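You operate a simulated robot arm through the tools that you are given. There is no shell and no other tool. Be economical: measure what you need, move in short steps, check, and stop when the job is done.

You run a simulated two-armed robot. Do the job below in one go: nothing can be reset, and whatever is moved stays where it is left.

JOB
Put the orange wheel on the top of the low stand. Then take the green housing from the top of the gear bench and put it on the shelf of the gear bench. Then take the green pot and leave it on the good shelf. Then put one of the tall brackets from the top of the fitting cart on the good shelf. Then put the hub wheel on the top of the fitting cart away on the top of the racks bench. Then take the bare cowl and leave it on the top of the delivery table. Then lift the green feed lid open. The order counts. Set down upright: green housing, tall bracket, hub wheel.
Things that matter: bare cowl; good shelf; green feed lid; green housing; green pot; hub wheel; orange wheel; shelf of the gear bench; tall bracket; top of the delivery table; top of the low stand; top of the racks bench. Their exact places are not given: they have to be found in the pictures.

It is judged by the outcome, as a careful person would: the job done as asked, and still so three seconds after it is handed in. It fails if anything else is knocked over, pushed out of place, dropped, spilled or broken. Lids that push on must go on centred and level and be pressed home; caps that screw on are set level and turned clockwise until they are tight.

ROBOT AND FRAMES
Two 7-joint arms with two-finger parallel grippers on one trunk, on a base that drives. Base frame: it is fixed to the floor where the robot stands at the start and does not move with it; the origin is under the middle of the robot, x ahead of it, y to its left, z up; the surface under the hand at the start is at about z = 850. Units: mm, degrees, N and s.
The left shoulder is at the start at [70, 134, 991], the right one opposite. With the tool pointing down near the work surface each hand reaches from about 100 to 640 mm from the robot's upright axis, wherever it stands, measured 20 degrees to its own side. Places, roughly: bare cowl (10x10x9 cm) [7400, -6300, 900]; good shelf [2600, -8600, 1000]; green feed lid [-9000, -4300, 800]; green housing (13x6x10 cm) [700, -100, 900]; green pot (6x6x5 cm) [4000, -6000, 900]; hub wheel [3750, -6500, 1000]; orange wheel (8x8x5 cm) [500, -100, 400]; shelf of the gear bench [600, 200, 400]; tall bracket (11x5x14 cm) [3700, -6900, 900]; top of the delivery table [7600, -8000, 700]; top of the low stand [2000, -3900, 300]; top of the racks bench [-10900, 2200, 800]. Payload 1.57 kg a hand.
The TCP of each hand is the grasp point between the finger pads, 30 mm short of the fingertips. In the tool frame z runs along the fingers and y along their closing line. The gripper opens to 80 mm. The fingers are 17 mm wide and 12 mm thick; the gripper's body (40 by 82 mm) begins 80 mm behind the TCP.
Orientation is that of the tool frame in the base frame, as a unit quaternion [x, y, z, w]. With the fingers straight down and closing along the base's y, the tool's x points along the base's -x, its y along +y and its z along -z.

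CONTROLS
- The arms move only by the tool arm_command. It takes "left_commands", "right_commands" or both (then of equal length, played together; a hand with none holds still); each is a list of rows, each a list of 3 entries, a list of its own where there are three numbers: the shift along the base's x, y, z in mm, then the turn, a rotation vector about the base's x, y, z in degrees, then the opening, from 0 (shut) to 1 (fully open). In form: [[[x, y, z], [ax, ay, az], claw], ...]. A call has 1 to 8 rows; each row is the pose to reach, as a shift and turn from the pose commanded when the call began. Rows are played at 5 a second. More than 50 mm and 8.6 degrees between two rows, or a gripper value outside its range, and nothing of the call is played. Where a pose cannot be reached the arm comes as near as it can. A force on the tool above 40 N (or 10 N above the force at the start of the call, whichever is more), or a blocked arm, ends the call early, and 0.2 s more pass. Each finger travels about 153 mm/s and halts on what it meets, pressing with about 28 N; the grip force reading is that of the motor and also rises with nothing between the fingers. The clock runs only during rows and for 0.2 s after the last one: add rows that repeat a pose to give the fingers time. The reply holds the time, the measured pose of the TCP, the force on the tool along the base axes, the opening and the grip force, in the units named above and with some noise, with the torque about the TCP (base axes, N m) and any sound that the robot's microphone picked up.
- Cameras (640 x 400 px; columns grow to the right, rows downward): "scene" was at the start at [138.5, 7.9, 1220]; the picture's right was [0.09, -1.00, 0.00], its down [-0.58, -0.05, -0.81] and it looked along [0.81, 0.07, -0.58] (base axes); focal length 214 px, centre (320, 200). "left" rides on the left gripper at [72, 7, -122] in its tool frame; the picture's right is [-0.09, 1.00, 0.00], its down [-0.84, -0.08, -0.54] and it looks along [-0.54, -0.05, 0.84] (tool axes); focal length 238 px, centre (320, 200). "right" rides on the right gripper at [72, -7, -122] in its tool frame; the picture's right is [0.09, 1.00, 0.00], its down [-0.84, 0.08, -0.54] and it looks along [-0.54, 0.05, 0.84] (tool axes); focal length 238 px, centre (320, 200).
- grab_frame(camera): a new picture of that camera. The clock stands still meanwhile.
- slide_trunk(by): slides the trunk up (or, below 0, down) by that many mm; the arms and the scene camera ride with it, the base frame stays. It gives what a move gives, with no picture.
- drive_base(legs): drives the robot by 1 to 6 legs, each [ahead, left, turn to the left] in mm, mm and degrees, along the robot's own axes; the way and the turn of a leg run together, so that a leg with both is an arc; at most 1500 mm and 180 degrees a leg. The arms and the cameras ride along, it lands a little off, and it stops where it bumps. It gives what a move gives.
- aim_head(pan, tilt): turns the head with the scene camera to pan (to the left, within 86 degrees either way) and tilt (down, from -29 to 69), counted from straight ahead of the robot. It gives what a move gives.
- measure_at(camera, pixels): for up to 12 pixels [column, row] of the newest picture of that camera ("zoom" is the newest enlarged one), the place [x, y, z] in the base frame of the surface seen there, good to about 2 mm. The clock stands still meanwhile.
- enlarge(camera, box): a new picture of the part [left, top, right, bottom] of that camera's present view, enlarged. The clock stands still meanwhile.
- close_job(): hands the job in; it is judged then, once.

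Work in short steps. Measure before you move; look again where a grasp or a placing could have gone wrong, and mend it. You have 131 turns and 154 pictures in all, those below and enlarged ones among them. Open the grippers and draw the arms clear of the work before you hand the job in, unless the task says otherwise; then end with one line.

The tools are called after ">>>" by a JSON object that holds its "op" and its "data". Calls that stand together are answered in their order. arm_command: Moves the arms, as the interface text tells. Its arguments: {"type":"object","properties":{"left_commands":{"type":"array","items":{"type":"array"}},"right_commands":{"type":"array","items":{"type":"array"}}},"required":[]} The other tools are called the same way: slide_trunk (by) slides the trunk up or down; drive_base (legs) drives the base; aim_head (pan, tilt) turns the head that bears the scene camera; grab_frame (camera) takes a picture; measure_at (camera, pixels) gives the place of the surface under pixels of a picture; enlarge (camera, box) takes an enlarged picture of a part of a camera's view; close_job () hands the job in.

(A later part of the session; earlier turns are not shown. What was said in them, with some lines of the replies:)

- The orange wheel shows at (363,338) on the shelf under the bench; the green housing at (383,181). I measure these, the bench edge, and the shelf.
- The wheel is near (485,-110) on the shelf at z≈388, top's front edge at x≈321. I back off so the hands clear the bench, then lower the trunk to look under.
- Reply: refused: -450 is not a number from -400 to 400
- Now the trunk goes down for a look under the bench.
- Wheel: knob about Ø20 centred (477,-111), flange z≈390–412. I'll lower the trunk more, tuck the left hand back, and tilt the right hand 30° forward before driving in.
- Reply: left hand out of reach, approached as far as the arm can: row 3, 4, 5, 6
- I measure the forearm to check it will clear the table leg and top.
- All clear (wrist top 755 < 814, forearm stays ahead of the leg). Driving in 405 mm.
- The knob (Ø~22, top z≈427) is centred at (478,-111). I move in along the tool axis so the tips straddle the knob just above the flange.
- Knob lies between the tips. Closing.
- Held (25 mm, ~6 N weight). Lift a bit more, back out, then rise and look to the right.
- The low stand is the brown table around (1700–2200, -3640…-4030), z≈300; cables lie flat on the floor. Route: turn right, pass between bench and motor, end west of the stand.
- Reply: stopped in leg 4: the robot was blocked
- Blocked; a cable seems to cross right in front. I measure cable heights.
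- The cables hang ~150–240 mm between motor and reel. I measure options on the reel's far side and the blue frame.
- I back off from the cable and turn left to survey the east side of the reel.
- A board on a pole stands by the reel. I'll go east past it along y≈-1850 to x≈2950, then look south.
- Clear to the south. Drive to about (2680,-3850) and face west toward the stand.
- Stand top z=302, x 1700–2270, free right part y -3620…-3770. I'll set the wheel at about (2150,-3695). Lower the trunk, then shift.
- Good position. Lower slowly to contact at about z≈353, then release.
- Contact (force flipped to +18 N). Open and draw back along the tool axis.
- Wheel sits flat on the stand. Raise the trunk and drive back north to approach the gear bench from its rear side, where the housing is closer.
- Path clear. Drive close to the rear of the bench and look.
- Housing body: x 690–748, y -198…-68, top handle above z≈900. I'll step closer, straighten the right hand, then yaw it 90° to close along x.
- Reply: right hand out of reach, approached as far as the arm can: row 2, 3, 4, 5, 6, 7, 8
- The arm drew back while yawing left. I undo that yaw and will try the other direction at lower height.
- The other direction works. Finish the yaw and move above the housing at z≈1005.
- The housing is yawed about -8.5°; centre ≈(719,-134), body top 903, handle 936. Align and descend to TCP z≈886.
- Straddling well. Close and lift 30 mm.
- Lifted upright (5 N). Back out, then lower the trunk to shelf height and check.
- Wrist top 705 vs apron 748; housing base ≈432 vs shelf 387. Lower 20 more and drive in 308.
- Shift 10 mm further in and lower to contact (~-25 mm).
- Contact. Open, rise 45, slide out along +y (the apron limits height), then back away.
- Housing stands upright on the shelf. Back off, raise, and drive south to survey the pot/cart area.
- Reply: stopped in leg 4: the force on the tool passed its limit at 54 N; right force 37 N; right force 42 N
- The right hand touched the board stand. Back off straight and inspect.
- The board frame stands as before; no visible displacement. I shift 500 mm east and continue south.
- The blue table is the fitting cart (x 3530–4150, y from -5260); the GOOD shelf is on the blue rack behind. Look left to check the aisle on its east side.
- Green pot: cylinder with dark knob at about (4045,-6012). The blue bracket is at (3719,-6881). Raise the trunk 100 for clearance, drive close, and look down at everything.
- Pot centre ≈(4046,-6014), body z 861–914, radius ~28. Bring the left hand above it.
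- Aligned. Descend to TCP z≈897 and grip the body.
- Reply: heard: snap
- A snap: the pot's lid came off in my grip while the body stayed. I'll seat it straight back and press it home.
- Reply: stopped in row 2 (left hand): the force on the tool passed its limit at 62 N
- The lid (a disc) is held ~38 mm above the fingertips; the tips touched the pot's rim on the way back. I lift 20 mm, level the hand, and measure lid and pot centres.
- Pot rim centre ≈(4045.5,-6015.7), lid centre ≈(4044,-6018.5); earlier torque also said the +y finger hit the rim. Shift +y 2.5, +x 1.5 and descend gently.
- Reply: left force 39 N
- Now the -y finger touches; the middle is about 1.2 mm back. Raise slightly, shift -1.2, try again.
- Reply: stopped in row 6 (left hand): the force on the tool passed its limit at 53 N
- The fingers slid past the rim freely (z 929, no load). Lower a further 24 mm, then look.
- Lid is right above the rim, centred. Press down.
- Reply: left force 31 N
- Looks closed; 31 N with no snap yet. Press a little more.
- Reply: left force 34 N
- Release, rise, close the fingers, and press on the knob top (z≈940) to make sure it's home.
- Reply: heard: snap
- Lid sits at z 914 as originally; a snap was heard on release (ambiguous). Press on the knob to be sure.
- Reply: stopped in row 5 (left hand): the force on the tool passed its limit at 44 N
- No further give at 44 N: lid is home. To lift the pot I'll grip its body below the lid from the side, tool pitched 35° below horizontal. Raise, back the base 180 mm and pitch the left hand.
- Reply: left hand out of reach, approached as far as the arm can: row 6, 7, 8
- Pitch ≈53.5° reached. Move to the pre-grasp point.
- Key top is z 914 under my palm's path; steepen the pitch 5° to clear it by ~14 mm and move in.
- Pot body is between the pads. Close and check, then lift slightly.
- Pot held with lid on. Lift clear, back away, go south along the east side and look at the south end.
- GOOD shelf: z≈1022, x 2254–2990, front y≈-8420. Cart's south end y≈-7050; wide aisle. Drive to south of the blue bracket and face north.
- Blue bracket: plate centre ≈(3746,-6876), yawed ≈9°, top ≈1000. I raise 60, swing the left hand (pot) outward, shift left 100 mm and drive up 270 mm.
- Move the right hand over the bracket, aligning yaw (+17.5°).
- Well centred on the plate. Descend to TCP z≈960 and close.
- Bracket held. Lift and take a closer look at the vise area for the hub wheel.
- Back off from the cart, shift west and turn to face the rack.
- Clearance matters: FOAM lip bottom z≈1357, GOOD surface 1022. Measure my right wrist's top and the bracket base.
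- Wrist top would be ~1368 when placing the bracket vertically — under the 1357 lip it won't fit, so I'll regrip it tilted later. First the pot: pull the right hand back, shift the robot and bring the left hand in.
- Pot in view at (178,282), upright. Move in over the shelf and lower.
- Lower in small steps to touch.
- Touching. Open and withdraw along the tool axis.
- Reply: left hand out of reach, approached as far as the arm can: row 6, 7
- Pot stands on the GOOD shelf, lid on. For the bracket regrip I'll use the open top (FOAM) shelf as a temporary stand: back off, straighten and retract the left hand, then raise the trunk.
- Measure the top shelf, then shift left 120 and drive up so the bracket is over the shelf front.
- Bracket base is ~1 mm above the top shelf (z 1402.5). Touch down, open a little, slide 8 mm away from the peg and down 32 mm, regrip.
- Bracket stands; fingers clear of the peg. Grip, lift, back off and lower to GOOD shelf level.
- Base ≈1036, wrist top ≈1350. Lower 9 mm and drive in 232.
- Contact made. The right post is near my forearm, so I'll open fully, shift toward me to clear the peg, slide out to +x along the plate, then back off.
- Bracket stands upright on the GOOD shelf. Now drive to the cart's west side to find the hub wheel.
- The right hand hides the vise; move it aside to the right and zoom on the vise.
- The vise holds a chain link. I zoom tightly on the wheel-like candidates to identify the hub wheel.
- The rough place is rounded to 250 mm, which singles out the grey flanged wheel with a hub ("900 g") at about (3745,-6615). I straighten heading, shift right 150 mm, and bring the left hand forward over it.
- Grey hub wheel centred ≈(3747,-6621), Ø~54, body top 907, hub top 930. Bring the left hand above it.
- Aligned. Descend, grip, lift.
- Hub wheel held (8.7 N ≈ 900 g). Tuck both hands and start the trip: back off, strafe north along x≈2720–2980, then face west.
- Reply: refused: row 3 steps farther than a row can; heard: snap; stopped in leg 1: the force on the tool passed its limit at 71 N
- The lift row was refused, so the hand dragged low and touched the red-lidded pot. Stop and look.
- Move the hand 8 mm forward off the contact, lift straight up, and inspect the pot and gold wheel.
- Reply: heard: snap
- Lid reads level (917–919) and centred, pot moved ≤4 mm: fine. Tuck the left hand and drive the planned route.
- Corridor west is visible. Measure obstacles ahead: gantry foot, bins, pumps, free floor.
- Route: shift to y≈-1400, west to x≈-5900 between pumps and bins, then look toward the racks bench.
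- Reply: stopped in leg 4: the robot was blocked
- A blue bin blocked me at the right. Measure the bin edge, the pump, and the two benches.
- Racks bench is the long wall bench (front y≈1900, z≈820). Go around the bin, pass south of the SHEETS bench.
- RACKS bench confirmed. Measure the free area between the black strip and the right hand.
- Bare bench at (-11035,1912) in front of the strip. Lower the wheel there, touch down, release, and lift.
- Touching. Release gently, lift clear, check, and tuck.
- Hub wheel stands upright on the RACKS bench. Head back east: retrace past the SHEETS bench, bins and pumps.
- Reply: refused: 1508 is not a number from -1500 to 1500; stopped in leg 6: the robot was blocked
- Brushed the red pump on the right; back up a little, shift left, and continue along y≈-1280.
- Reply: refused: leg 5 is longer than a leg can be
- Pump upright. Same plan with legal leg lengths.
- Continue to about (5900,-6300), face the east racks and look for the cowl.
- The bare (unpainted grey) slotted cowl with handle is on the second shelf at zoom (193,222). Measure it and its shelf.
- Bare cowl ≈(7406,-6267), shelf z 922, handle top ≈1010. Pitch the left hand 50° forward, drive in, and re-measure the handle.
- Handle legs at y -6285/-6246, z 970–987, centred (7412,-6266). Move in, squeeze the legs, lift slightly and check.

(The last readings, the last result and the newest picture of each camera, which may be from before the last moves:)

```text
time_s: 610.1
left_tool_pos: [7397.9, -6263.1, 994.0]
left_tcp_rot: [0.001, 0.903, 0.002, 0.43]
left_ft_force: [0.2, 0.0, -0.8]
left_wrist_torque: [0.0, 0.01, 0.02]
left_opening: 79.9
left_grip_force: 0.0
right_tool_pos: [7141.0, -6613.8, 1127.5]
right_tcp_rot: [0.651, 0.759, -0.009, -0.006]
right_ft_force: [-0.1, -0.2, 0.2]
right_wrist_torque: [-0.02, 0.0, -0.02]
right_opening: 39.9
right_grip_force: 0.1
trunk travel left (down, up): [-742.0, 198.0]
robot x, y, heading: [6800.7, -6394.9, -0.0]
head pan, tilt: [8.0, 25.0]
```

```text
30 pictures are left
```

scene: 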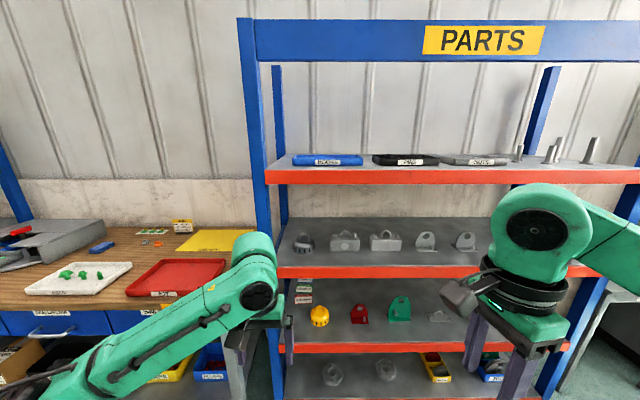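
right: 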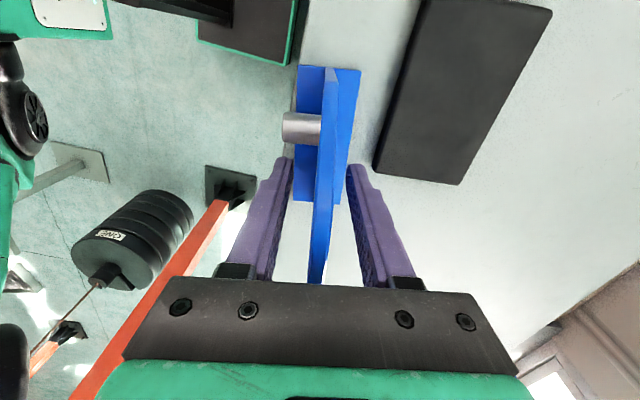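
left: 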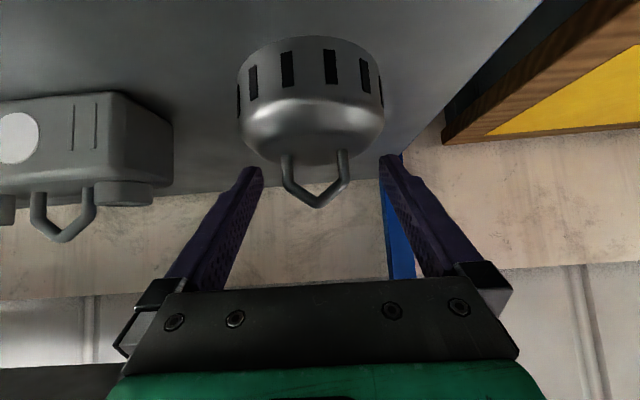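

Handle is between the pads. Close, lift, back out, and strafe toward the delivery table.

>>> {"op": "arm_command", "data": {"left_commands": [[[0, -1, 0], [0, 0, 0], 0.6], [[0, -1, 0], [0, 0, 0], 0.2], [[0, -1, 0], [0, 0, 0], 0], [[0, -1, 0], [0, 0, 0], 0], [[0, -1, 10], [0, 0, 0], 0], [[0, -1, 25], [0, 0, 0], 0], [[0, -1, 40], [0, 0, 0], 0]]}}

>>> {"op": "drive_base", "data": {"legs": [[-480, 0, 0], [0, -1450, 0]]}}

>>> {"op": "aim_head", "data": {"pan": 0, "tilt": 25}}

>>> {"op": "grab_frame", "data": {"camera": "scene"}}

>>> {"op": "grab_frame", "data": {"camera": "left"}}

```text
time_s: 611.7
left_tool_pos: [7398.2, -6264.8, 1031.9]
left_tcp_rot: [0.002, 0.903, 0.002, 0.43]
left_ft_force: [1.0, 0.3, -1.2]
left_wrist_torque: [0.02, 0.07, 0.0]
left_opening: 45.5
left_grip_force: 28.5
right_tool_pos: [7140.3, -6613.7, 1127.9]
right_tcp_rot: [0.651, 0.759, -0.008, -0.006]
right_ft_force: [0.8, -0.9, -0.3]
right_wrist_torque: [-0.01, -0.01, 0.01]
right_opening: 40.0
right_grip_force: 0.1
trunk travel left (down, up): [-742.0, 198.0]
robot x, y, heading: [6801.2, -6392.4, -0.0]
head pan, tilt: [8.0, 25.0]
```

```text
time_s: 621.4
left_tool_pos: [6893.1, -7725.9, 1030.4]
left_tcp_rot: [0.009, 0.902, -0.002, 0.431]
left_ft_force: [-0.4, -0.4, -3.0]
left_wrist_torque: [0.03, -0.01, -0.02]
left_opening: 45.2
left_grip_force: 28.2
right_tool_pos: [6630.2, -8070.4, 1127.3]
right_tcp_rot: [0.657, 0.754, -0.008, -0.007]
right_ft_force: [0.2, 0.0, 0.4]
right_wrist_torque: [0.02, -0.01, 0.02]
right_opening: 39.9
right_grip_force: 0.0
trunk travel left (down, up): [-742.0, 198.0]
robot x, y, heading: [6296.4, -7846.3, -1.0]
head pan, tilt: [8.0, 25.0]
```

```text
time_s: 622.1
left_tool_pos: [6892.3, -7726.1, 1031.3]
left_tcp_rot: [0.01, 0.903, -0.003, 0.43]
left_ft_force: [0.1, 0.4, -3.0]
left_wrist_torque: [0.0, 0.01, 0.01]
left_opening: 45.5
left_grip_force: 28.0
right_tool_pos: [6629.8, -8070.5, 1126.8]
right_tcp_rot: [0.657, 0.754, -0.007, -0.007]
right_ft_force: [0.6, -0.2, -0.6]
right_wrist_torque: [-0.01, 0.02, 0.02]
right_opening: 40.2
right_grip_force: 0.1
trunk travel left (down, up): [-742.0, 198.0]
robot x, y, heading: [6296.5, -7846.1, -1.1]
head pan, tilt: [0.0, 25.0]
```

```text
29 pictures are left
```

scene: 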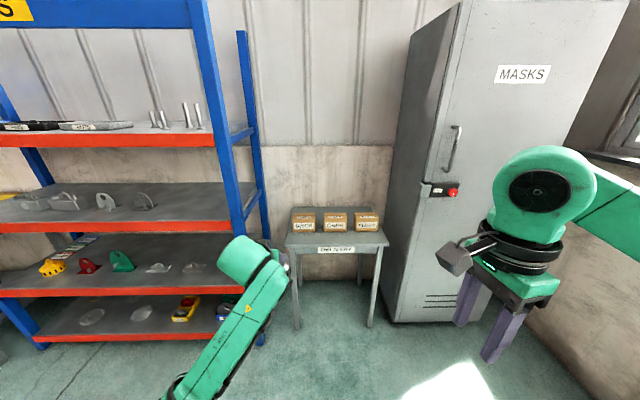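

```text
28 pictures are left
```

left: 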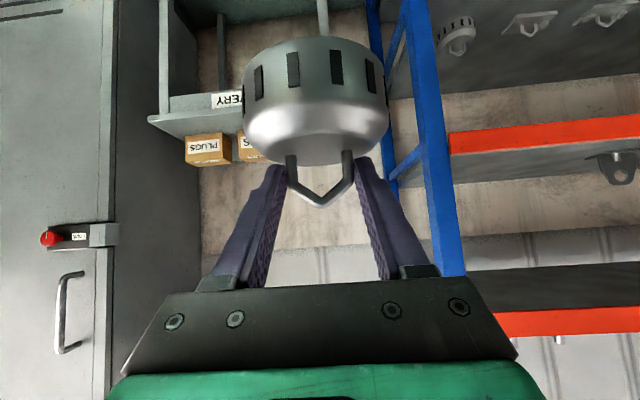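

Cowl held upright. Measure the delivery table and lower the trunk 180 meanwhile.

>>> {"op": "measure_at", "data": {"camera": "scene", "pixels": [[335, 248], [290, 246], [386, 244], [335, 238], [305, 228], [365, 226], [310, 240], [365, 238], [245, 235]]}}

>>> {"op": "slide_trunk", "data": {"by": -180}}

```text
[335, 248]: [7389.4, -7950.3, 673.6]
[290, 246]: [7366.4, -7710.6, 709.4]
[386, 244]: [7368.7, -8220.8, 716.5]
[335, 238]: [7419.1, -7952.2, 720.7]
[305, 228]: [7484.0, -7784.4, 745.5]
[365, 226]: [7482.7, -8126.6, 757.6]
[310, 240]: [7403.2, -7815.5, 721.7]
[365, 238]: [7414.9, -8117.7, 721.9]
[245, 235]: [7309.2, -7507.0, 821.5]
```

```text
time_s: 624.1
left_tool_pos: [6893.5, -7726.1, 851.8]
left_tcp_rot: [0.009, 0.902, -0.002, 0.431]
left_ft_force: [-0.8, -0.2, -2.7]
left_wrist_torque: [-0.03, 0.03, 0.04]
left_opening: 45.4
left_grip_force: 27.6
right_tool_pos: [6629.1, -8071.1, 947.8]
right_tcp_rot: [0.658, 0.753, -0.009, -0.007]
right_ft_force: [-0.6, 0.0, -0.5]
right_wrist_torque: [0.04, -0.04, -0.01]
right_opening: 40.1
right_grip_force: 0.1
trunk travel left (down, up): [-562.0, 378.0]
robot x, y, heading: [6298.5, -7844.9, -1.2]
head pan, tilt: [0.0, 25.0]
```

Table top z 721, free strip x 7368–7483 in front of the boxes. Drive up, leaving ~25 mm for the arm to finish.

>>> {"op": "drive_base", "data": {"legs": [[490, -174, 1.2]]}}

>>> {"op": "enlarge", "data": {"camera": "scene", "box": [220, 200, 440, 340]}}

```text
time_s: 627.2
left_tool_pos: [7398.8, -7877.0, 850.9]
left_tcp_rot: [-0.008, 0.903, 0.006, 0.429]
left_ft_force: [0.2, -0.1, -2.3]
left_wrist_torque: [-0.02, 0.04, 0.02]
left_opening: 45.5
left_grip_force: 27.6
right_tool_pos: [7147.9, -8232.4, 947.4]
right_tcp_rot: [0.643, 0.766, -0.009, -0.007]
right_ft_force: [-0.5, 0.1, 0.3]
right_wrist_torque: [-0.02, 0.02, -0.01]
right_opening: 39.9
right_grip_force: 0.0
trunk travel left (down, up): [-562.0, 378.0]
robot x, y, heading: [6806.1, -8018.5, 1.2]
head pan, tilt: [0.0, 25.0]
```

```text
2.86 times, centred on (330, 270) of scene
```

zoom: 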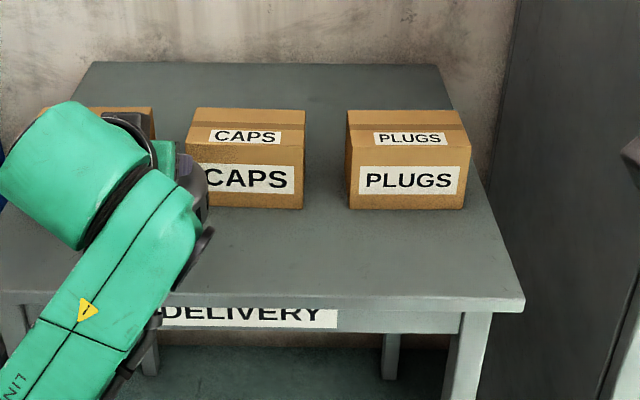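

Lower the cowl to the table, release, withdraw, and check.

>>> {"op": "arm_command", "data": {"left_commands": [[[9, 0, -20], [0, 0, 0], 0], [[9, 0, -40], [0, 0, 0], 0], [[9, 0, -51], [0, 0, 0], 0], [[9, 0, -56], [0, 0, 0], 0], [[9, 0, -59], [0, 0, 0], 0], [[9, 0, -61], [0, 0, 0], 0]]}}

>>> {"op": "arm_command", "data": {"left_commands": [[[0, 0, 0], [0, 0, 0], 0.7], [[0, 0, 0], [0, 0, 0], 1], [[0, 0, 0], [0, 0, 0], 1], [[-25, 0, 20], [0, 0, 0], 1], [[-60, 0, 48], [0, 0, 0], 1], [[-95, 0, 75], [0, 0, 0], 1]]}}

>>> {"op": "drive_base", "data": {"legs": [[-500, 0, -1]]}}

>>> {"op": "enlarge", "data": {"camera": "scene", "box": [220, 160, 440, 300]}}

```text
time_s: 628.6
left_tool_pos: [7408.7, -7876.4, 793.4]
left_tcp_rot: [-0.008, 0.901, 0.005, 0.434]
left_ft_force: [2.0, 2.2, 10.6]
left_wrist_torque: [-0.04, 0.22, -0.04]
left_opening: 45.6
left_grip_force: 27.6
right_tool_pos: [7146.7, -8232.0, 948.7]
right_tcp_rot: [0.643, 0.766, -0.008, -0.006]
right_ft_force: [-0.8, 0.4, 0.0]
right_wrist_torque: [-0.02, 0.02, 0.0]
right_opening: 40.2
right_grip_force: 0.0
trunk travel left (down, up): [-562.0, 378.0]
robot x, y, heading: [6807.3, -8020.1, 1.3]
head pan, tilt: [0.0, 25.0]
```

```text
time_s: 630.0
left_tool_pos: [7313.3, -7876.2, 866.5]
left_tcp_rot: [-0.008, 0.903, 0.006, 0.43]
left_ft_force: [-0.3, -0.2, -0.2]
left_wrist_torque: [0.01, -0.01, 0.0]
left_opening: 79.7
left_grip_force: 0.1
right_tool_pos: [7147.6, -8231.8, 947.2]
right_tcp_rot: [0.644, 0.765, -0.009, -0.006]
right_ft_force: [-0.5, -0.6, 0.0]
right_wrist_torque: [-0.03, 0.03, -0.03]
right_opening: 40.0
right_grip_force: 0.0
trunk travel left (down, up): [-562.0, 378.0]
robot x, y, heading: [6810.2, -8021.5, 1.1]
head pan, tilt: [0.0, 25.0]
```

```text
time_s: 633.0
left_tool_pos: [6815.4, -7890.3, 866.9]
left_tcp_rot: [0.0, 0.902, 0.002, 0.431]
left_ft_force: [-0.5, -0.7, -0.8]
left_wrist_torque: [0.03, 0.03, -0.03]
left_opening: 79.9
left_grip_force: 0.0
right_tool_pos: [6643.4, -8241.9, 947.4]
right_tcp_rot: [0.649, 0.76, -0.009, -0.007]
right_ft_force: [-0.9, -0.8, -0.1]
right_wrist_torque: [-0.01, -0.02, 0.0]
right_opening: 39.9
right_grip_force: 0.1
trunk travel left (down, up): [-562.0, 378.0]
robot x, y, heading: [6305.3, -8023.8, 0.0]
head pan, tilt: [0.0, 25.0]
```

```text
2.86 times, centred on (330, 230) of scene
```

zoom: 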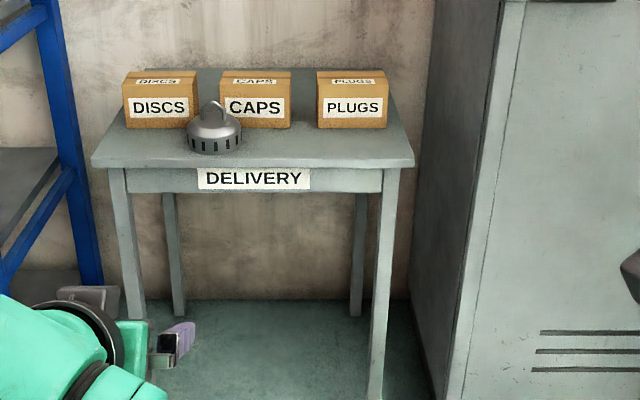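

The cowl is on the delivery table. Few turns remain, so I head straight for the feed lid along the known aisle.

>>> {"op": "drive_base", "data": {"legs": [[0, 0, 115.5], [1500, 0, 0], [1500, 0, 0], [1500, 0, 0], [1500, 0, 0], [174, 0, 26.4]]}}

>>> {"op": "drive_base", "data": {"legs": [[1110, 0, 0], [1111, 0, 0], [0, 0, 38.1]]}}

```text
time_s: 667.9
left_tool_pos: [3043.2, -2260.6, 864.6]
left_tcp_rot: [0.86, -0.272, -0.411, -0.128]
left_ft_force: [-0.2, -0.5, -0.5]
left_wrist_torque: [-0.05, 0.01, 0.0]
left_opening: 79.8
left_grip_force: 0.0
right_tool_pos: [3385.0, -2068.9, 947.2]
right_tcp_rot: [-0.528, 0.849, -0.009, 0.005]
right_ft_force: [0.0, -0.1, 0.6]
right_wrist_torque: [-0.02, 0.0, 0.0]
right_opening: 39.8
right_grip_force: 0.1
trunk travel left (down, up): [-562.0, 378.0]
robot x, y, heading: [3538.6, -2444.1, 145.0]
head pan, tilt: [0.0, 25.0]
```

```text
time_s: 680.5
left_tool_pos: [1238.8, -1319.5, 865.8]
left_tcp_rot: [0.902, 0.018, -0.43, 0.01]
left_ft_force: [-0.4, 0.2, -0.4]
left_wrist_torque: [-0.01, 0.02, 0.02]
left_opening: 80.1
left_grip_force: 0.0
right_tool_pos: [1396.2, -960.3, 947.8]
right_tcp_rot: [0.773, -0.634, 0.006, -0.009]
right_ft_force: [-0.5, 0.1, -0.9]
right_wrist_torque: [0.02, -0.01, 0.04]
right_opening: 39.9
right_grip_force: 0.0
trunk travel left (down, up): [-562.0, 378.0]
robot x, y, heading: [1742.9, -1163.7, -177.6]
head pan, tilt: [0.0, 25.0]
```

Continue west along the corridor to x≈-5700 and look toward the feed lid.

>>> {"op": "drive_base", "data": {"legs": [[1490, 0, -2.4], [1490, 40, 0], [1490, 30, 0], [1490, 100, 0], [1440, 60, 0], [0, 0, 45]]}}

>>> {"op": "aim_head", "data": {"pan": 0, "tilt": 12}}

>>> {"op": "grab_frame", "data": {"camera": "scene"}}

>>> {"op": "enlarge", "data": {"camera": "scene", "box": [200, 110, 480, 270]}}

```text
time_s: 696.5
left_tool_pos: [-1872.7, -1309.7, 877.2]
left_tcp_rot: [0.897, -0.022, -0.442, -0.02]
left_ft_force: [0.0, 0.2, -0.3]
left_wrist_torque: [0.0, -0.02, 0.02]
left_opening: 80.0
left_grip_force: 0.1
right_tool_pos: [-1675.7, -972.4, 959.5]
right_tcp_rot: [0.747, -0.664, -0.016, -0.01]
right_ft_force: [0.0, 0.3, 0.3]
right_wrist_torque: [-0.02, -0.04, 0.07]
right_opening: 40.1
right_grip_force: 0.1
trunk travel left (down, up): [-562.0, 378.0]
robot x, y, heading: [-1375.7, -1190.8, 176.6]
head pan, tilt: [0.0, 25.0]
stopped in leg 3: the robot was blocked; the commanded pose is now the measured one
```

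```text
time_s: 697.3
left_tool_pos: [-1873.1, -1309.1, 878.2]
left_tcp_rot: [0.895, -0.021, -0.445, -0.02]
left_ft_force: [0.0, -0.1, -0.4]
left_wrist_torque: [0.03, 0.02, 0.0]
left_opening: 79.8
left_grip_force: 0.0
right_tool_pos: [-1675.8, -970.8, 960.9]
right_tcp_rot: [0.746, -0.665, -0.014, -0.01]
right_ft_force: [-0.3, -0.2, -0.4]
right_wrist_torque: [0.03, 0.0, 0.01]
right_opening: 40.0
right_grip_force: 0.0
trunk travel left (down, up): [-562.0, 378.0]
robot x, y, heading: [-1379.2, -1189.6, 177.0]
head pan, tilt: [0.0, 12.0]
```

```text
25 pictures are left
```

scene: 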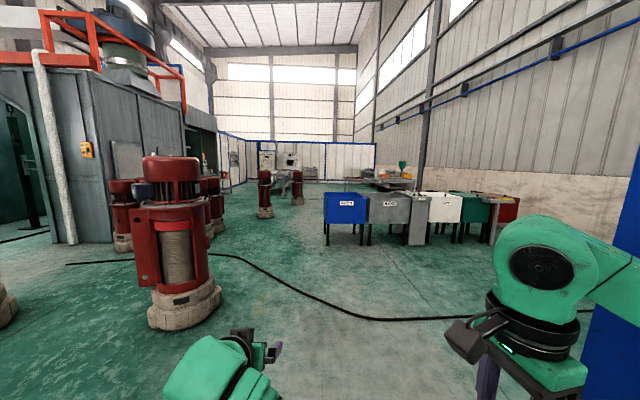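

```text
2.29 times, centred on (340, 190) of scene
5 turns are left
```

zoom: 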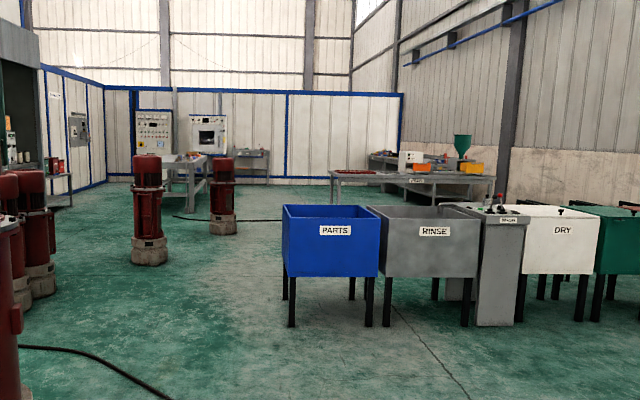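

A gantry foot stopped me. With 5 turns left I make one last push: sidestep left and run the remaining route toward the feed lid, then look.

>>> {"op": "drive_base", "data": {"legs": [[-80, 150, 3], [1480, 0, 0], [1480, 50, 0], [1480, 60, 0], [1140, 70, 0], [0, 0, 60]]}}

>>> {"op": "drive_base", "data": {"legs": [[1210, 0, 0], [1150, 0, 0], [0, 0, -22]]}}

>>> {"op": "aim_head", "data": {"pan": 0, "tilt": 22}}

>>> {"op": "grab_frame", "data": {"camera": "scene"}}

>>> {"op": "enlarge", "data": {"camera": "scene", "box": [200, 110, 440, 270]}}

>>> {"op": "measure_at", "data": {"camera": "scene", "pixels": [[320, 180], [320, 200], [280, 190], [360, 190], [240, 190], [400, 190], [320, 220], [280, 220], [360, 220], [200, 180], [440, 180], [320, 160]]}}

```text
time_s: 727.3
left_tool_pos: [-6945.6, -1875.7, 865.3]
left_tcp_rot: [0.781, 0.452, -0.371, 0.217]
left_ft_force: [-0.3, 0.2, -0.3]
left_wrist_torque: [0.0, -0.01, 0.02]
left_opening: 79.9
left_grip_force: 0.1
right_tool_pos: [-7164.3, -1548.1, 945.7]
right_tcp_rot: [0.984, -0.176, -0.002, -0.013]
right_ft_force: [0.6, -0.1, 0.0]
right_wrist_torque: [0.01, -0.02, 0.04]
right_opening: 40.0
right_grip_force: 0.0
trunk travel left (down, up): [-562.0, 378.0]
robot x, y, heading: [-6805.7, -1362.6, -119.9]
head pan, tilt: [0.0, 12.0]
```

```text
time_s: 740.2
left_tool_pos: [-8296.0, -3877.1, 866.2]
left_tcp_rot: [0.851, 0.302, -0.405, 0.146]
left_ft_force: [-0.1, 0.3, -0.7]
left_wrist_torque: [0.01, 0.03, 0.01]
left_opening: 80.2
left_grip_force: 0.1
right_tool_pos: [-8379.8, -3493.9, 945.3]
right_tcp_rot: [0.936, -0.352, 0.002, -0.012]
right_ft_force: [1.0, 0.3, 0.3]
right_wrist_torque: [0.0, -0.01, -0.01]
right_opening: 40.0
right_grip_force: 0.0
trunk travel left (down, up): [-562.0, 378.0]
robot x, y, heading: [-7985.6, -3449.6, -140.6]
head pan, tilt: [0.0, 12.0]
```

```text
time_s: 740.9
left_tool_pos: [-8296.4, -3876.0, 865.5]
left_tcp_rot: [0.85, 0.302, -0.406, 0.147]
left_ft_force: [0.0, 0.8, -0.6]
left_wrist_torque: [0.0, 0.01, 0.0]
left_opening: 80.0
left_grip_force: 0.0
right_tool_pos: [-8379.7, -3493.7, 946.2]
right_tcp_rot: [0.936, -0.352, 0.001, -0.013]
right_ft_force: [-0.6, 0.3, 0.1]
right_wrist_torque: [-0.01, 0.02, -0.02]
right_opening: 40.0
right_grip_force: 0.1
trunk travel left (down, up): [-562.0, 378.0]
robot x, y, heading: [-7989.0, -3452.8, -140.7]
head pan, tilt: [0.0, 22.0]
```

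```text
23 pictures are left
```

scene: 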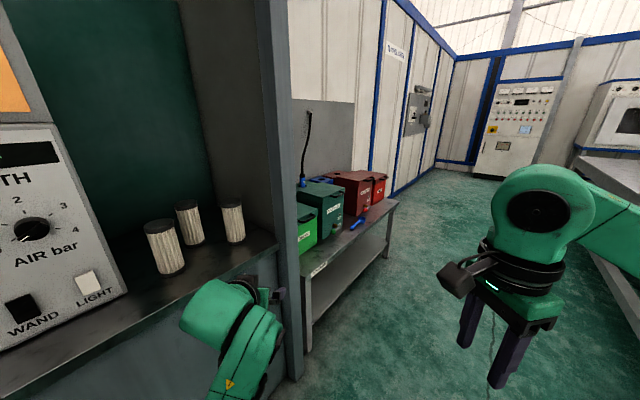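

```text
2.50 times, centred on (320, 190) of scene
```

zoom: 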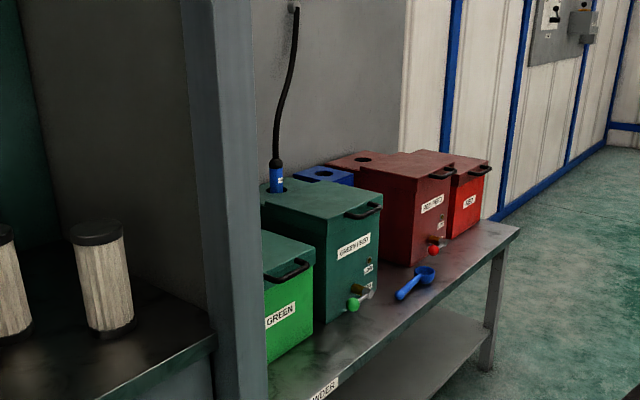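

```text
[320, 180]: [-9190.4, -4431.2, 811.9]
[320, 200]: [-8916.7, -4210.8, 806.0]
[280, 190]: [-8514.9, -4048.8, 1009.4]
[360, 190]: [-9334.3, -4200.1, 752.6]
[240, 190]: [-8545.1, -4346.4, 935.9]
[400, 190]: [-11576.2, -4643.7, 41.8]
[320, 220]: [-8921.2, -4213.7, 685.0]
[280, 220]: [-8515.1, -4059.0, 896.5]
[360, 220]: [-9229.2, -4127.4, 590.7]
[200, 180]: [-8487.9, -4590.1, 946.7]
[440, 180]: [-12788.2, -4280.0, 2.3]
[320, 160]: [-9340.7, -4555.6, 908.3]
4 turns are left
```

The GREEN FEED box (dark green, black handle) is right ahead near (-8950,-4210). Measure its handle and lid, drive in front of it and face it.

>>> {"op": "measure_at", "data": {"camera": "zoom", "pixels": [[365, 212], [348, 213], [381, 205], [378, 200], [345, 218], [320, 205], [300, 185], [330, 188], [265, 205], [352, 245], [375, 196], [320, 225]]}}

>>> {"op": "drive_base", "data": {"legs": [[840, -495, 0], [0, 0, 50.7]]}}

>>> {"op": "aim_head", "data": {"pan": 0, "tilt": 35}}

>>> {"op": "grab_frame", "data": {"camera": "scene"}}

>>> {"op": "grab_frame", "data": {"camera": "left"}}

>>> {"op": "enlarge", "data": {"camera": "scene", "box": [200, 170, 440, 320]}}

>>> {"op": "measure_at", "data": {"camera": "scene", "pixels": [[320, 220], [320, 240], [320, 260], [290, 240], [350, 240], [290, 220], [350, 220], [320, 280], [260, 240], [380, 240]]}}

```text
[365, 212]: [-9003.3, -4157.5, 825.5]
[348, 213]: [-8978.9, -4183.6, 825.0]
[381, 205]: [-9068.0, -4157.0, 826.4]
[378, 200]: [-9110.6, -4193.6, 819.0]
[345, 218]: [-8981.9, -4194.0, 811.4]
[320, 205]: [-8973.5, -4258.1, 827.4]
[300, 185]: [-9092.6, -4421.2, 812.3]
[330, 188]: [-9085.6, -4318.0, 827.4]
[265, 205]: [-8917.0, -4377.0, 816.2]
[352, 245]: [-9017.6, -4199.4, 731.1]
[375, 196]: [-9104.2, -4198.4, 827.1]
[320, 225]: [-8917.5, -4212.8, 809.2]
```

```text
time_s: 748.3
left_tool_pos: [-8815.8, -4117.6, 864.9]
left_tcp_rot: [0.639, 0.638, -0.303, 0.306]
left_ft_force: [0.8, -0.4, -0.3]
left_wrist_torque: [-0.03, 0.0, 0.03]
left_opening: 79.7
left_grip_force: 0.0
right_tool_pos: [-9167.2, -3941.5, 945.2]
right_tcp_rot: [0.996, 0.083, -0.004, -0.012]
right_ft_force: [0.3, 0.0, -1.3]
right_wrist_torque: [0.0, 0.02, 0.02]
right_opening: 39.9
right_grip_force: 0.1
trunk travel left (down, up): [-562.0, 378.0]
robot x, y, heading: [-8946.9, -3605.4, -89.9]
head pan, tilt: [0.0, 22.0]
```

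```text
time_s: 749.0
left_tool_pos: [-8816.3, -4117.3, 865.1]
left_tcp_rot: [0.639, 0.637, -0.303, 0.305]
left_ft_force: [-0.1, -0.7, -0.3]
left_wrist_torque: [-0.03, -0.01, -0.01]
left_opening: 80.0
left_grip_force: 0.1
right_tool_pos: [-9167.1, -3941.7, 945.7]
right_tcp_rot: [0.996, 0.084, -0.005, -0.012]
right_ft_force: [0.5, -0.3, -0.5]
right_wrist_torque: [0.0, -0.04, 0.02]
right_opening: 39.8
right_grip_force: 0.1
trunk travel left (down, up): [-562.0, 378.0]
robot x, y, heading: [-8949.6, -3607.1, -90.0]
head pan, tilt: [0.0, 35.0]
```

```text
21 pictures are left
```

scene: 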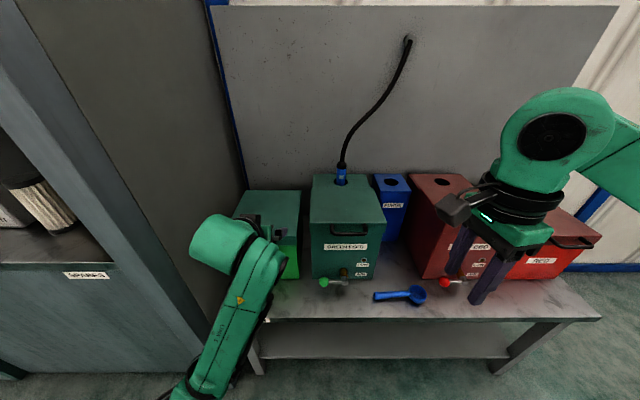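

```text
20 pictures are left
```

left: 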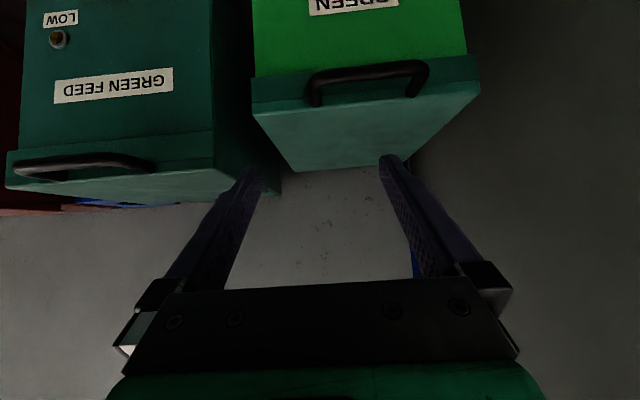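

```text
2.67 times, centred on (320, 245) of scene
```

zoom: 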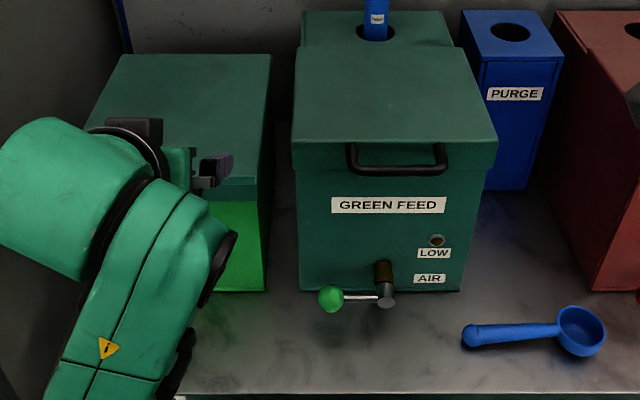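

```text
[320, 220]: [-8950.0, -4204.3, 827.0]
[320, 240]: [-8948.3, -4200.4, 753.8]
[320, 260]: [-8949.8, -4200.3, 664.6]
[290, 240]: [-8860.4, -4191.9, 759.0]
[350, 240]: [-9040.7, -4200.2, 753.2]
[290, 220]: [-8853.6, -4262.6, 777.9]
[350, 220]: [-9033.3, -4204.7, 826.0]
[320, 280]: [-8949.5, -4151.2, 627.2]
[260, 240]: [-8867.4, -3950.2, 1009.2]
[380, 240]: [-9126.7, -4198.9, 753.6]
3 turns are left
```

GREEN FEED lid: handle bar centred (-9023,-4157,825), hinge near y≈-4380. Move closer, retract the left hand, bring the right hand (closing fore-aft) above the bar, and locate the bar exactly.

>>> {"op": "arm_command", "data": {"left_commands": [[[0, 35, 25], [0, 0, 0], 1], [[0, 65, 50], [0, 0, 0], 1], [[10, 90, 75], [0, 0, 0], 1], [[20, 90, 100], [0, 0, 0], 1]]}}

>>> {"op": "drive_base", "data": {"legs": [[180, 0, 0]]}}

>>> {"op": "arm_command", "data": {"right_commands": [[[36, -8, 0], [0, 0, -4], 0.33], [[72, -17, 0], [0, 0, -9.5], 0.33], [[108, -26, -10], [0, 0, -9.5], 0.33], [[144, -35, -25], [0, 0, -9.5], 0.33], [[144, -35, -25], [0, 0, -9.5], 0.33]]}}

>>> {"op": "grab_frame", "data": {"camera": "right"}}

>>> {"op": "measure_at", "data": {"camera": "right", "pixels": [[290, 140], [296, 140], [302, 140], [308, 140], [313, 140], [318, 140], [323, 140], [328, 140], [334, 140], [340, 140], [346, 140], [354, 140]]}}

>>> {"op": "measure_at", "data": {"camera": "right", "pixels": [[290, 110], [296, 110], [302, 110], [308, 110], [313, 110], [318, 110], [323, 110], [328, 110], [334, 110], [340, 110], [346, 110], [354, 110]]}}

```text
time_s: 749.9
left_tool_pos: [-8763.7, -4037.9, 927.6]
left_tcp_rot: [0.633, 0.629, -0.233, 0.386]
left_ft_force: [-0.7, 0.8, -0.9]
left_wrist_torque: [-0.01, 0.02, -0.04]
left_opening: 79.7
left_grip_force: 0.1
left hand out of reach, approached as far as the arm can: row 3, 4
right_tool_pos: [-9165.3, -3942.1, 947.4]
right_tcp_rot: [0.996, 0.084, -0.005, -0.012]
right_ft_force: [-0.2, 0.0, 0.4]
right_wrist_torque: [0.01, 0.03, 0.02]
right_opening: 39.9
right_grip_force: 0.0
trunk travel left (down, up): [-562.0, 378.0]
robot x, y, heading: [-8948.4, -3607.7, -90.0]
head pan, tilt: [0.0, 35.0]
stopped in row 4 (left hand): the arm was blocked; the commanded pose is now the measured one
```

```text
time_s: 751.4
left_tool_pos: [-8765.6, -4220.1, 927.2]
left_tcp_rot: [0.634, 0.628, -0.233, 0.386]
left_ft_force: [0.4, 0.2, -0.1]
left_wrist_torque: [0.03, 0.03, -0.01]
left_opening: 80.0
left_grip_force: 0.1
right_tool_pos: [-9165.3, -4122.6, 944.8]
right_tcp_rot: [0.996, 0.084, -0.005, -0.012]
right_ft_force: [0.1, -0.5, -0.5]
right_wrist_torque: [0.0, 0.04, -0.03]
right_opening: 40.1
right_grip_force: 0.0
trunk travel left (down, up): [-562.0, 378.0]
robot x, y, heading: [-8949.2, -3786.5, -89.9]
head pan, tilt: [0.0, 35.0]
```

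```text
time_s: 752.6
left_tool_pos: [-8766.2, -4218.5, 927.0]
left_tcp_rot: [0.633, 0.628, -0.232, 0.387]
left_ft_force: [-0.4, -0.6, 0.4]
left_wrist_torque: [0.02, 0.0, 0.05]
left_opening: 80.2
left_grip_force: 0.1
right_tool_pos: [-9022.7, -4157.9, 919.4]
right_tcp_rot: [1.0, 0.0, -0.003, -0.012]
right_ft_force: [-0.8, 0.3, -0.1]
right_wrist_torque: [0.0, -0.01, -0.01]
right_opening: 26.3
right_grip_force: 0.1
trunk travel left (down, up): [-562.0, 378.0]
robot x, y, heading: [-8947.7, -3788.6, -89.9]
head pan, tilt: [0.0, 35.0]
```

```text
18 pictures are left
```

right: 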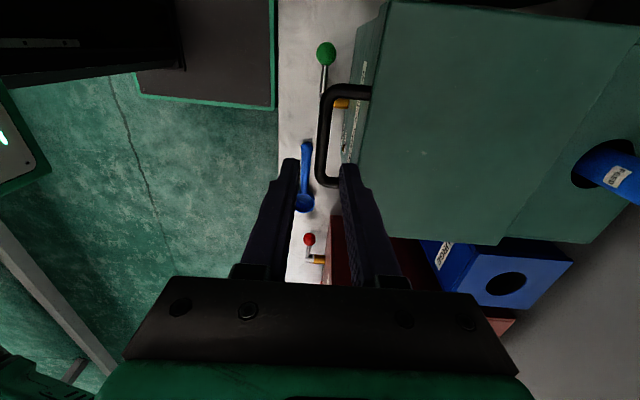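

```text
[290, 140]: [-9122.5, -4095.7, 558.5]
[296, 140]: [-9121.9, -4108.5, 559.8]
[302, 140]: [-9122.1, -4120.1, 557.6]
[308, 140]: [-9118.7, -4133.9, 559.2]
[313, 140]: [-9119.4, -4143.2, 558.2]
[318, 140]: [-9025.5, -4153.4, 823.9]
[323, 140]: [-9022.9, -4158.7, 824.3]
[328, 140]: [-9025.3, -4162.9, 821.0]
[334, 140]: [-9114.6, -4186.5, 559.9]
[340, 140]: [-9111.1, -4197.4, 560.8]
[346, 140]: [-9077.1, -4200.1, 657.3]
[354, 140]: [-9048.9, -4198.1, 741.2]
```

```text
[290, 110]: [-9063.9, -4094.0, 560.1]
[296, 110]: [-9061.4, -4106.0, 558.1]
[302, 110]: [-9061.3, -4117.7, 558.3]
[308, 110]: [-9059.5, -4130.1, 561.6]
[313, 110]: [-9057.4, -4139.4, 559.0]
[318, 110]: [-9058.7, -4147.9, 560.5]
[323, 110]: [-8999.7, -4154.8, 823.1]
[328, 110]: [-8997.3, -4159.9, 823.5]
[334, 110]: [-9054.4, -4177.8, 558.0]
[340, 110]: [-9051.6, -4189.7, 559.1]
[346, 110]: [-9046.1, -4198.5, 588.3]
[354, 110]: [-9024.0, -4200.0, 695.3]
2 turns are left
```

Bar found at y≈-4158, z≈824, exactly under the hand. Raise the trunk for reach, descend, grip the bar, and swing the lid up along its hinge arc past vertical.

>>> {"op": "slide_trunk", "data": {"by": 120}}

>>> {"op": "arm_command", "data": {"right_commands": [[[0, 0, -40], [0, 0, 0], 0.33], [[0, 0, -80], [0, 0, 0], 0.33], [[0, 0, -120], [0, 0, 0], 0.33], [[0, 0, -160], [0, 0, 0], 0.33], [[0, 0, -200], [0, 0, 0], 0.33], [[0, 0, -200], [0, 0, 0], 0], [[0, 0, -200], [0, 0, 0], 0], [[0, 0, -200], [0, 0, 0], 0]]}}

>>> {"op": "arm_command", "data": {"right_commands": [[[0, -3.7, 42.4], [0, 0, 0], 0], [[0, -14.7, 83.5], [0, 0, 0], 0], [[0, -32.7, 122], [0, 0, 0], 0], [[0, -57.1, 156.8], [0, 0, 0], 0], [[0, -87.2, 186.9], [0, 0, 0], 0], [[0, -122, 211.3], [0, 0, 0], 0], [[0, -160.5, 229.3], [0, 0, 0], 0], [[0, -201.6, 240.3], [0, 0, 0], 0]]}}

>>> {"op": "arm_command", "data": {"right_commands": [[[0, -42.4, 3.7], [0, 0, 0], 0], [[0, -72, 2.6], [0, 0, 0], 0], [[0, -84, 0], [0, 0, 0], 0]]}}

>>> {"op": "grab_frame", "data": {"camera": "scene"}}

```text
time_s: 754.1
left_tool_pos: [-8765.5, -4219.4, 1046.9]
left_tcp_rot: [0.633, 0.629, -0.231, 0.387]
left_ft_force: [0.5, 0.2, -0.3]
left_wrist_torque: [-0.03, 0.02, 0.01]
left_opening: 79.9
left_grip_force: 0.2
right_tool_pos: [-9022.9, -4158.6, 1039.5]
right_tcp_rot: [1.0, 0.0, -0.002, -0.012]
right_ft_force: [0.0, -0.1, 0.3]
right_wrist_torque: [0.01, -0.01, 0.02]
right_opening: 26.3
right_grip_force: 0.1
trunk travel left (down, up): [-682.0, 258.0]
robot x, y, heading: [-8949.1, -3786.9, -89.9]
head pan, tilt: [0.0, 35.0]
```

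```text
time_s: 755.9
left_tool_pos: [-8766.5, -4220.1, 1047.8]
left_tcp_rot: [0.633, 0.629, -0.232, 0.388]
left_ft_force: [0.8, -0.7, -0.3]
left_wrist_torque: [0.01, -0.01, -0.03]
left_opening: 80.1
left_grip_force: 0.0
right_tool_pos: [-9023.0, -4159.1, 840.7]
right_tcp_rot: [1.0, 0.001, -0.003, -0.011]
right_ft_force: [-1.8, -10.5, 16.1]
right_wrist_torque: [-0.3, -0.02, 0.4]
right_opening: 11.4
right_grip_force: 28.9
trunk travel left (down, up): [-682.0, 258.0]
robot x, y, heading: [-8946.8, -3787.4, -89.9]
head pan, tilt: [0.0, 35.0]
```

```text
time_s: 757.7
left_tool_pos: [-8761.9, -4216.8, 1047.4]
left_tcp_rot: [0.632, 0.629, -0.235, 0.387]
left_ft_force: [0.5, -0.2, -0.5]
left_wrist_torque: [-0.02, -0.02, -0.02]
left_opening: 80.1
left_grip_force: 0.0
right_tool_pos: [-9018.2, -4342.5, 1081.8]
right_tcp_rot: [1.0, 0.004, -0.005, -0.008]
right_ft_force: [-0.3, -1.0, 0.4]
right_wrist_torque: [0.04, 0.0, 0.0]
right_opening: 0.0
right_grip_force: 21.4
right hand out of reach, approached as far as the arm can: row 8
trunk travel left (down, up): [-682.0, 258.0]
robot x, y, heading: [-8951.0, -3788.0, -90.0]
head pan, tilt: [0.0, 35.0]
```

```text
time_s: 758.5
left_tool_pos: [-8766.7, -4219.7, 1047.4]
left_tcp_rot: [0.634, 0.629, -0.231, 0.386]
left_ft_force: [-0.2, -0.2, 0.4]
left_wrist_torque: [0.0, 0.03, 0.02]
left_opening: 80.1
left_grip_force: 0.0
right_tool_pos: [-9029.2, -4350.4, 1070.4]
right_tcp_rot: [1.0, 0.002, -0.004, -0.012]
right_ft_force: [0.2, -0.6, 0.5]
right_wrist_torque: [0.03, -0.02, -0.01]
right_opening: 0.0
right_grip_force: 21.6
right hand out of reach, approached as far as the arm can: row 1, 2, 3
trunk travel left (down, up): [-682.0, 258.0]
robot x, y, heading: [-8947.1, -3788.6, -90.1]
head pan, tilt: [0.0, 35.0]
```

```text
17 pictures are left
1 turns are left
```

scene: 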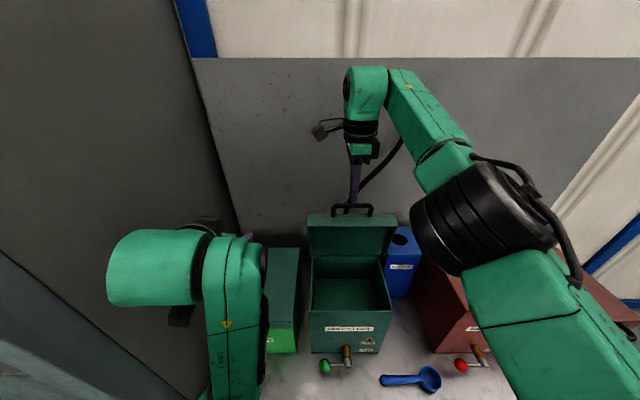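

The green feed lid stands open and my fingers have already slipped off its handle. I raise the trunk to lift both hands straight clear, back away, open the gripper, and hand in.

>>> {"op": "slide_trunk", "data": {"by": 150}}

>>> {"op": "drive_base", "data": {"legs": [[-350, 0, 0]]}}

>>> {"op": "arm_command", "data": {"right_commands": [[[0, 0, 0], [0, 0, 0], 0.5], [[0, 0, 0], [0, 0, 0], 1]]}}

>>> {"op": "close_job", "data": {}}

```text
time_s: 760.2
left_tool_pos: [-8766.3, -4219.5, 1197.3]
left_tcp_rot: [0.633, 0.629, -0.232, 0.387]
left_ft_force: [0.4, 0.0, 0.1]
left_wrist_torque: [0.03, -0.01, 0.02]
left_opening: 80.0
left_grip_force: 0.1
right_tool_pos: [-9028.4, -4349.0, 1221.1]
right_tcp_rot: [1.0, 0.002, -0.004, -0.012]
right_ft_force: [-0.5, 0.3, 0.5]
right_wrist_torque: [0.0, 0.01, 0.0]
right_opening: 0.0
right_grip_force: 20.6
trunk travel left (down, up): [-832.0, 108.0]
robot x, y, heading: [-8950.3, -3785.6, -90.0]
head pan, tilt: [0.0, 35.0]
```

```text
time_s: 762.5
left_tool_pos: [-8764.2, -3881.4, 1197.7]
left_tcp_rot: [0.632, 0.63, -0.232, 0.387]
left_ft_force: [0.4, 0.2, -1.2]
left_wrist_torque: [0.01, 0.03, -0.01]
left_opening: 79.9
left_grip_force: 0.1
right_tool_pos: [-9026.8, -4011.5, 1218.9]
right_tcp_rot: [1.0, 0.004, -0.004, -0.012]
right_ft_force: [0.0, 0.5, 0.4]
right_wrist_torque: [-0.02, 0.0, -0.01]
right_opening: 0.0
right_grip_force: 21.3
trunk travel left (down, up): [-832.0, 108.0]
robot x, y, heading: [-8949.2, -3450.0, -89.7]
head pan, tilt: [0.0, 35.0]
```

```text
time_s: 763.1
left_tool_pos: [-8765.8, -3880.1, 1197.3]
left_tcp_rot: [0.632, 0.63, -0.231, 0.388]
left_ft_force: [0.2, 0.1, 0.5]
left_wrist_torque: [-0.02, 0.0, 0.02]
left_opening: 80.1
left_grip_force: 0.1
right_tool_pos: [-9026.6, -4011.4, 1219.9]
right_tcp_rot: [1.0, 0.004, -0.004, -0.012]
right_ft_force: [0.1, 0.6, -0.2]
right_wrist_torque: [-0.02, 0.01, -0.01]
right_opening: 80.0
right_grip_force: 0.1
trunk travel left (down, up): [-832.0, 108.0]
robot x, y, heading: [-8950.1, -3446.3, -89.7]
head pan, tilt: [0.0, 35.0]
```

```text
The job is handed in.
```

All seven steps were done in the order asked and the job is handed in. The last picture showed the feed lid open, but I did not look again after backing away; I took the grey "900 g" part as the hub wheel from its rough position. On the way I pulled the green pot's lid off and pressed it back on, knocked the grease pot on the fitting cart (it looked level and moved 4 mm or less), and bumped the board stand, a cable, a bin, a pump and a gantry foot; those I could see showed no visible damage.
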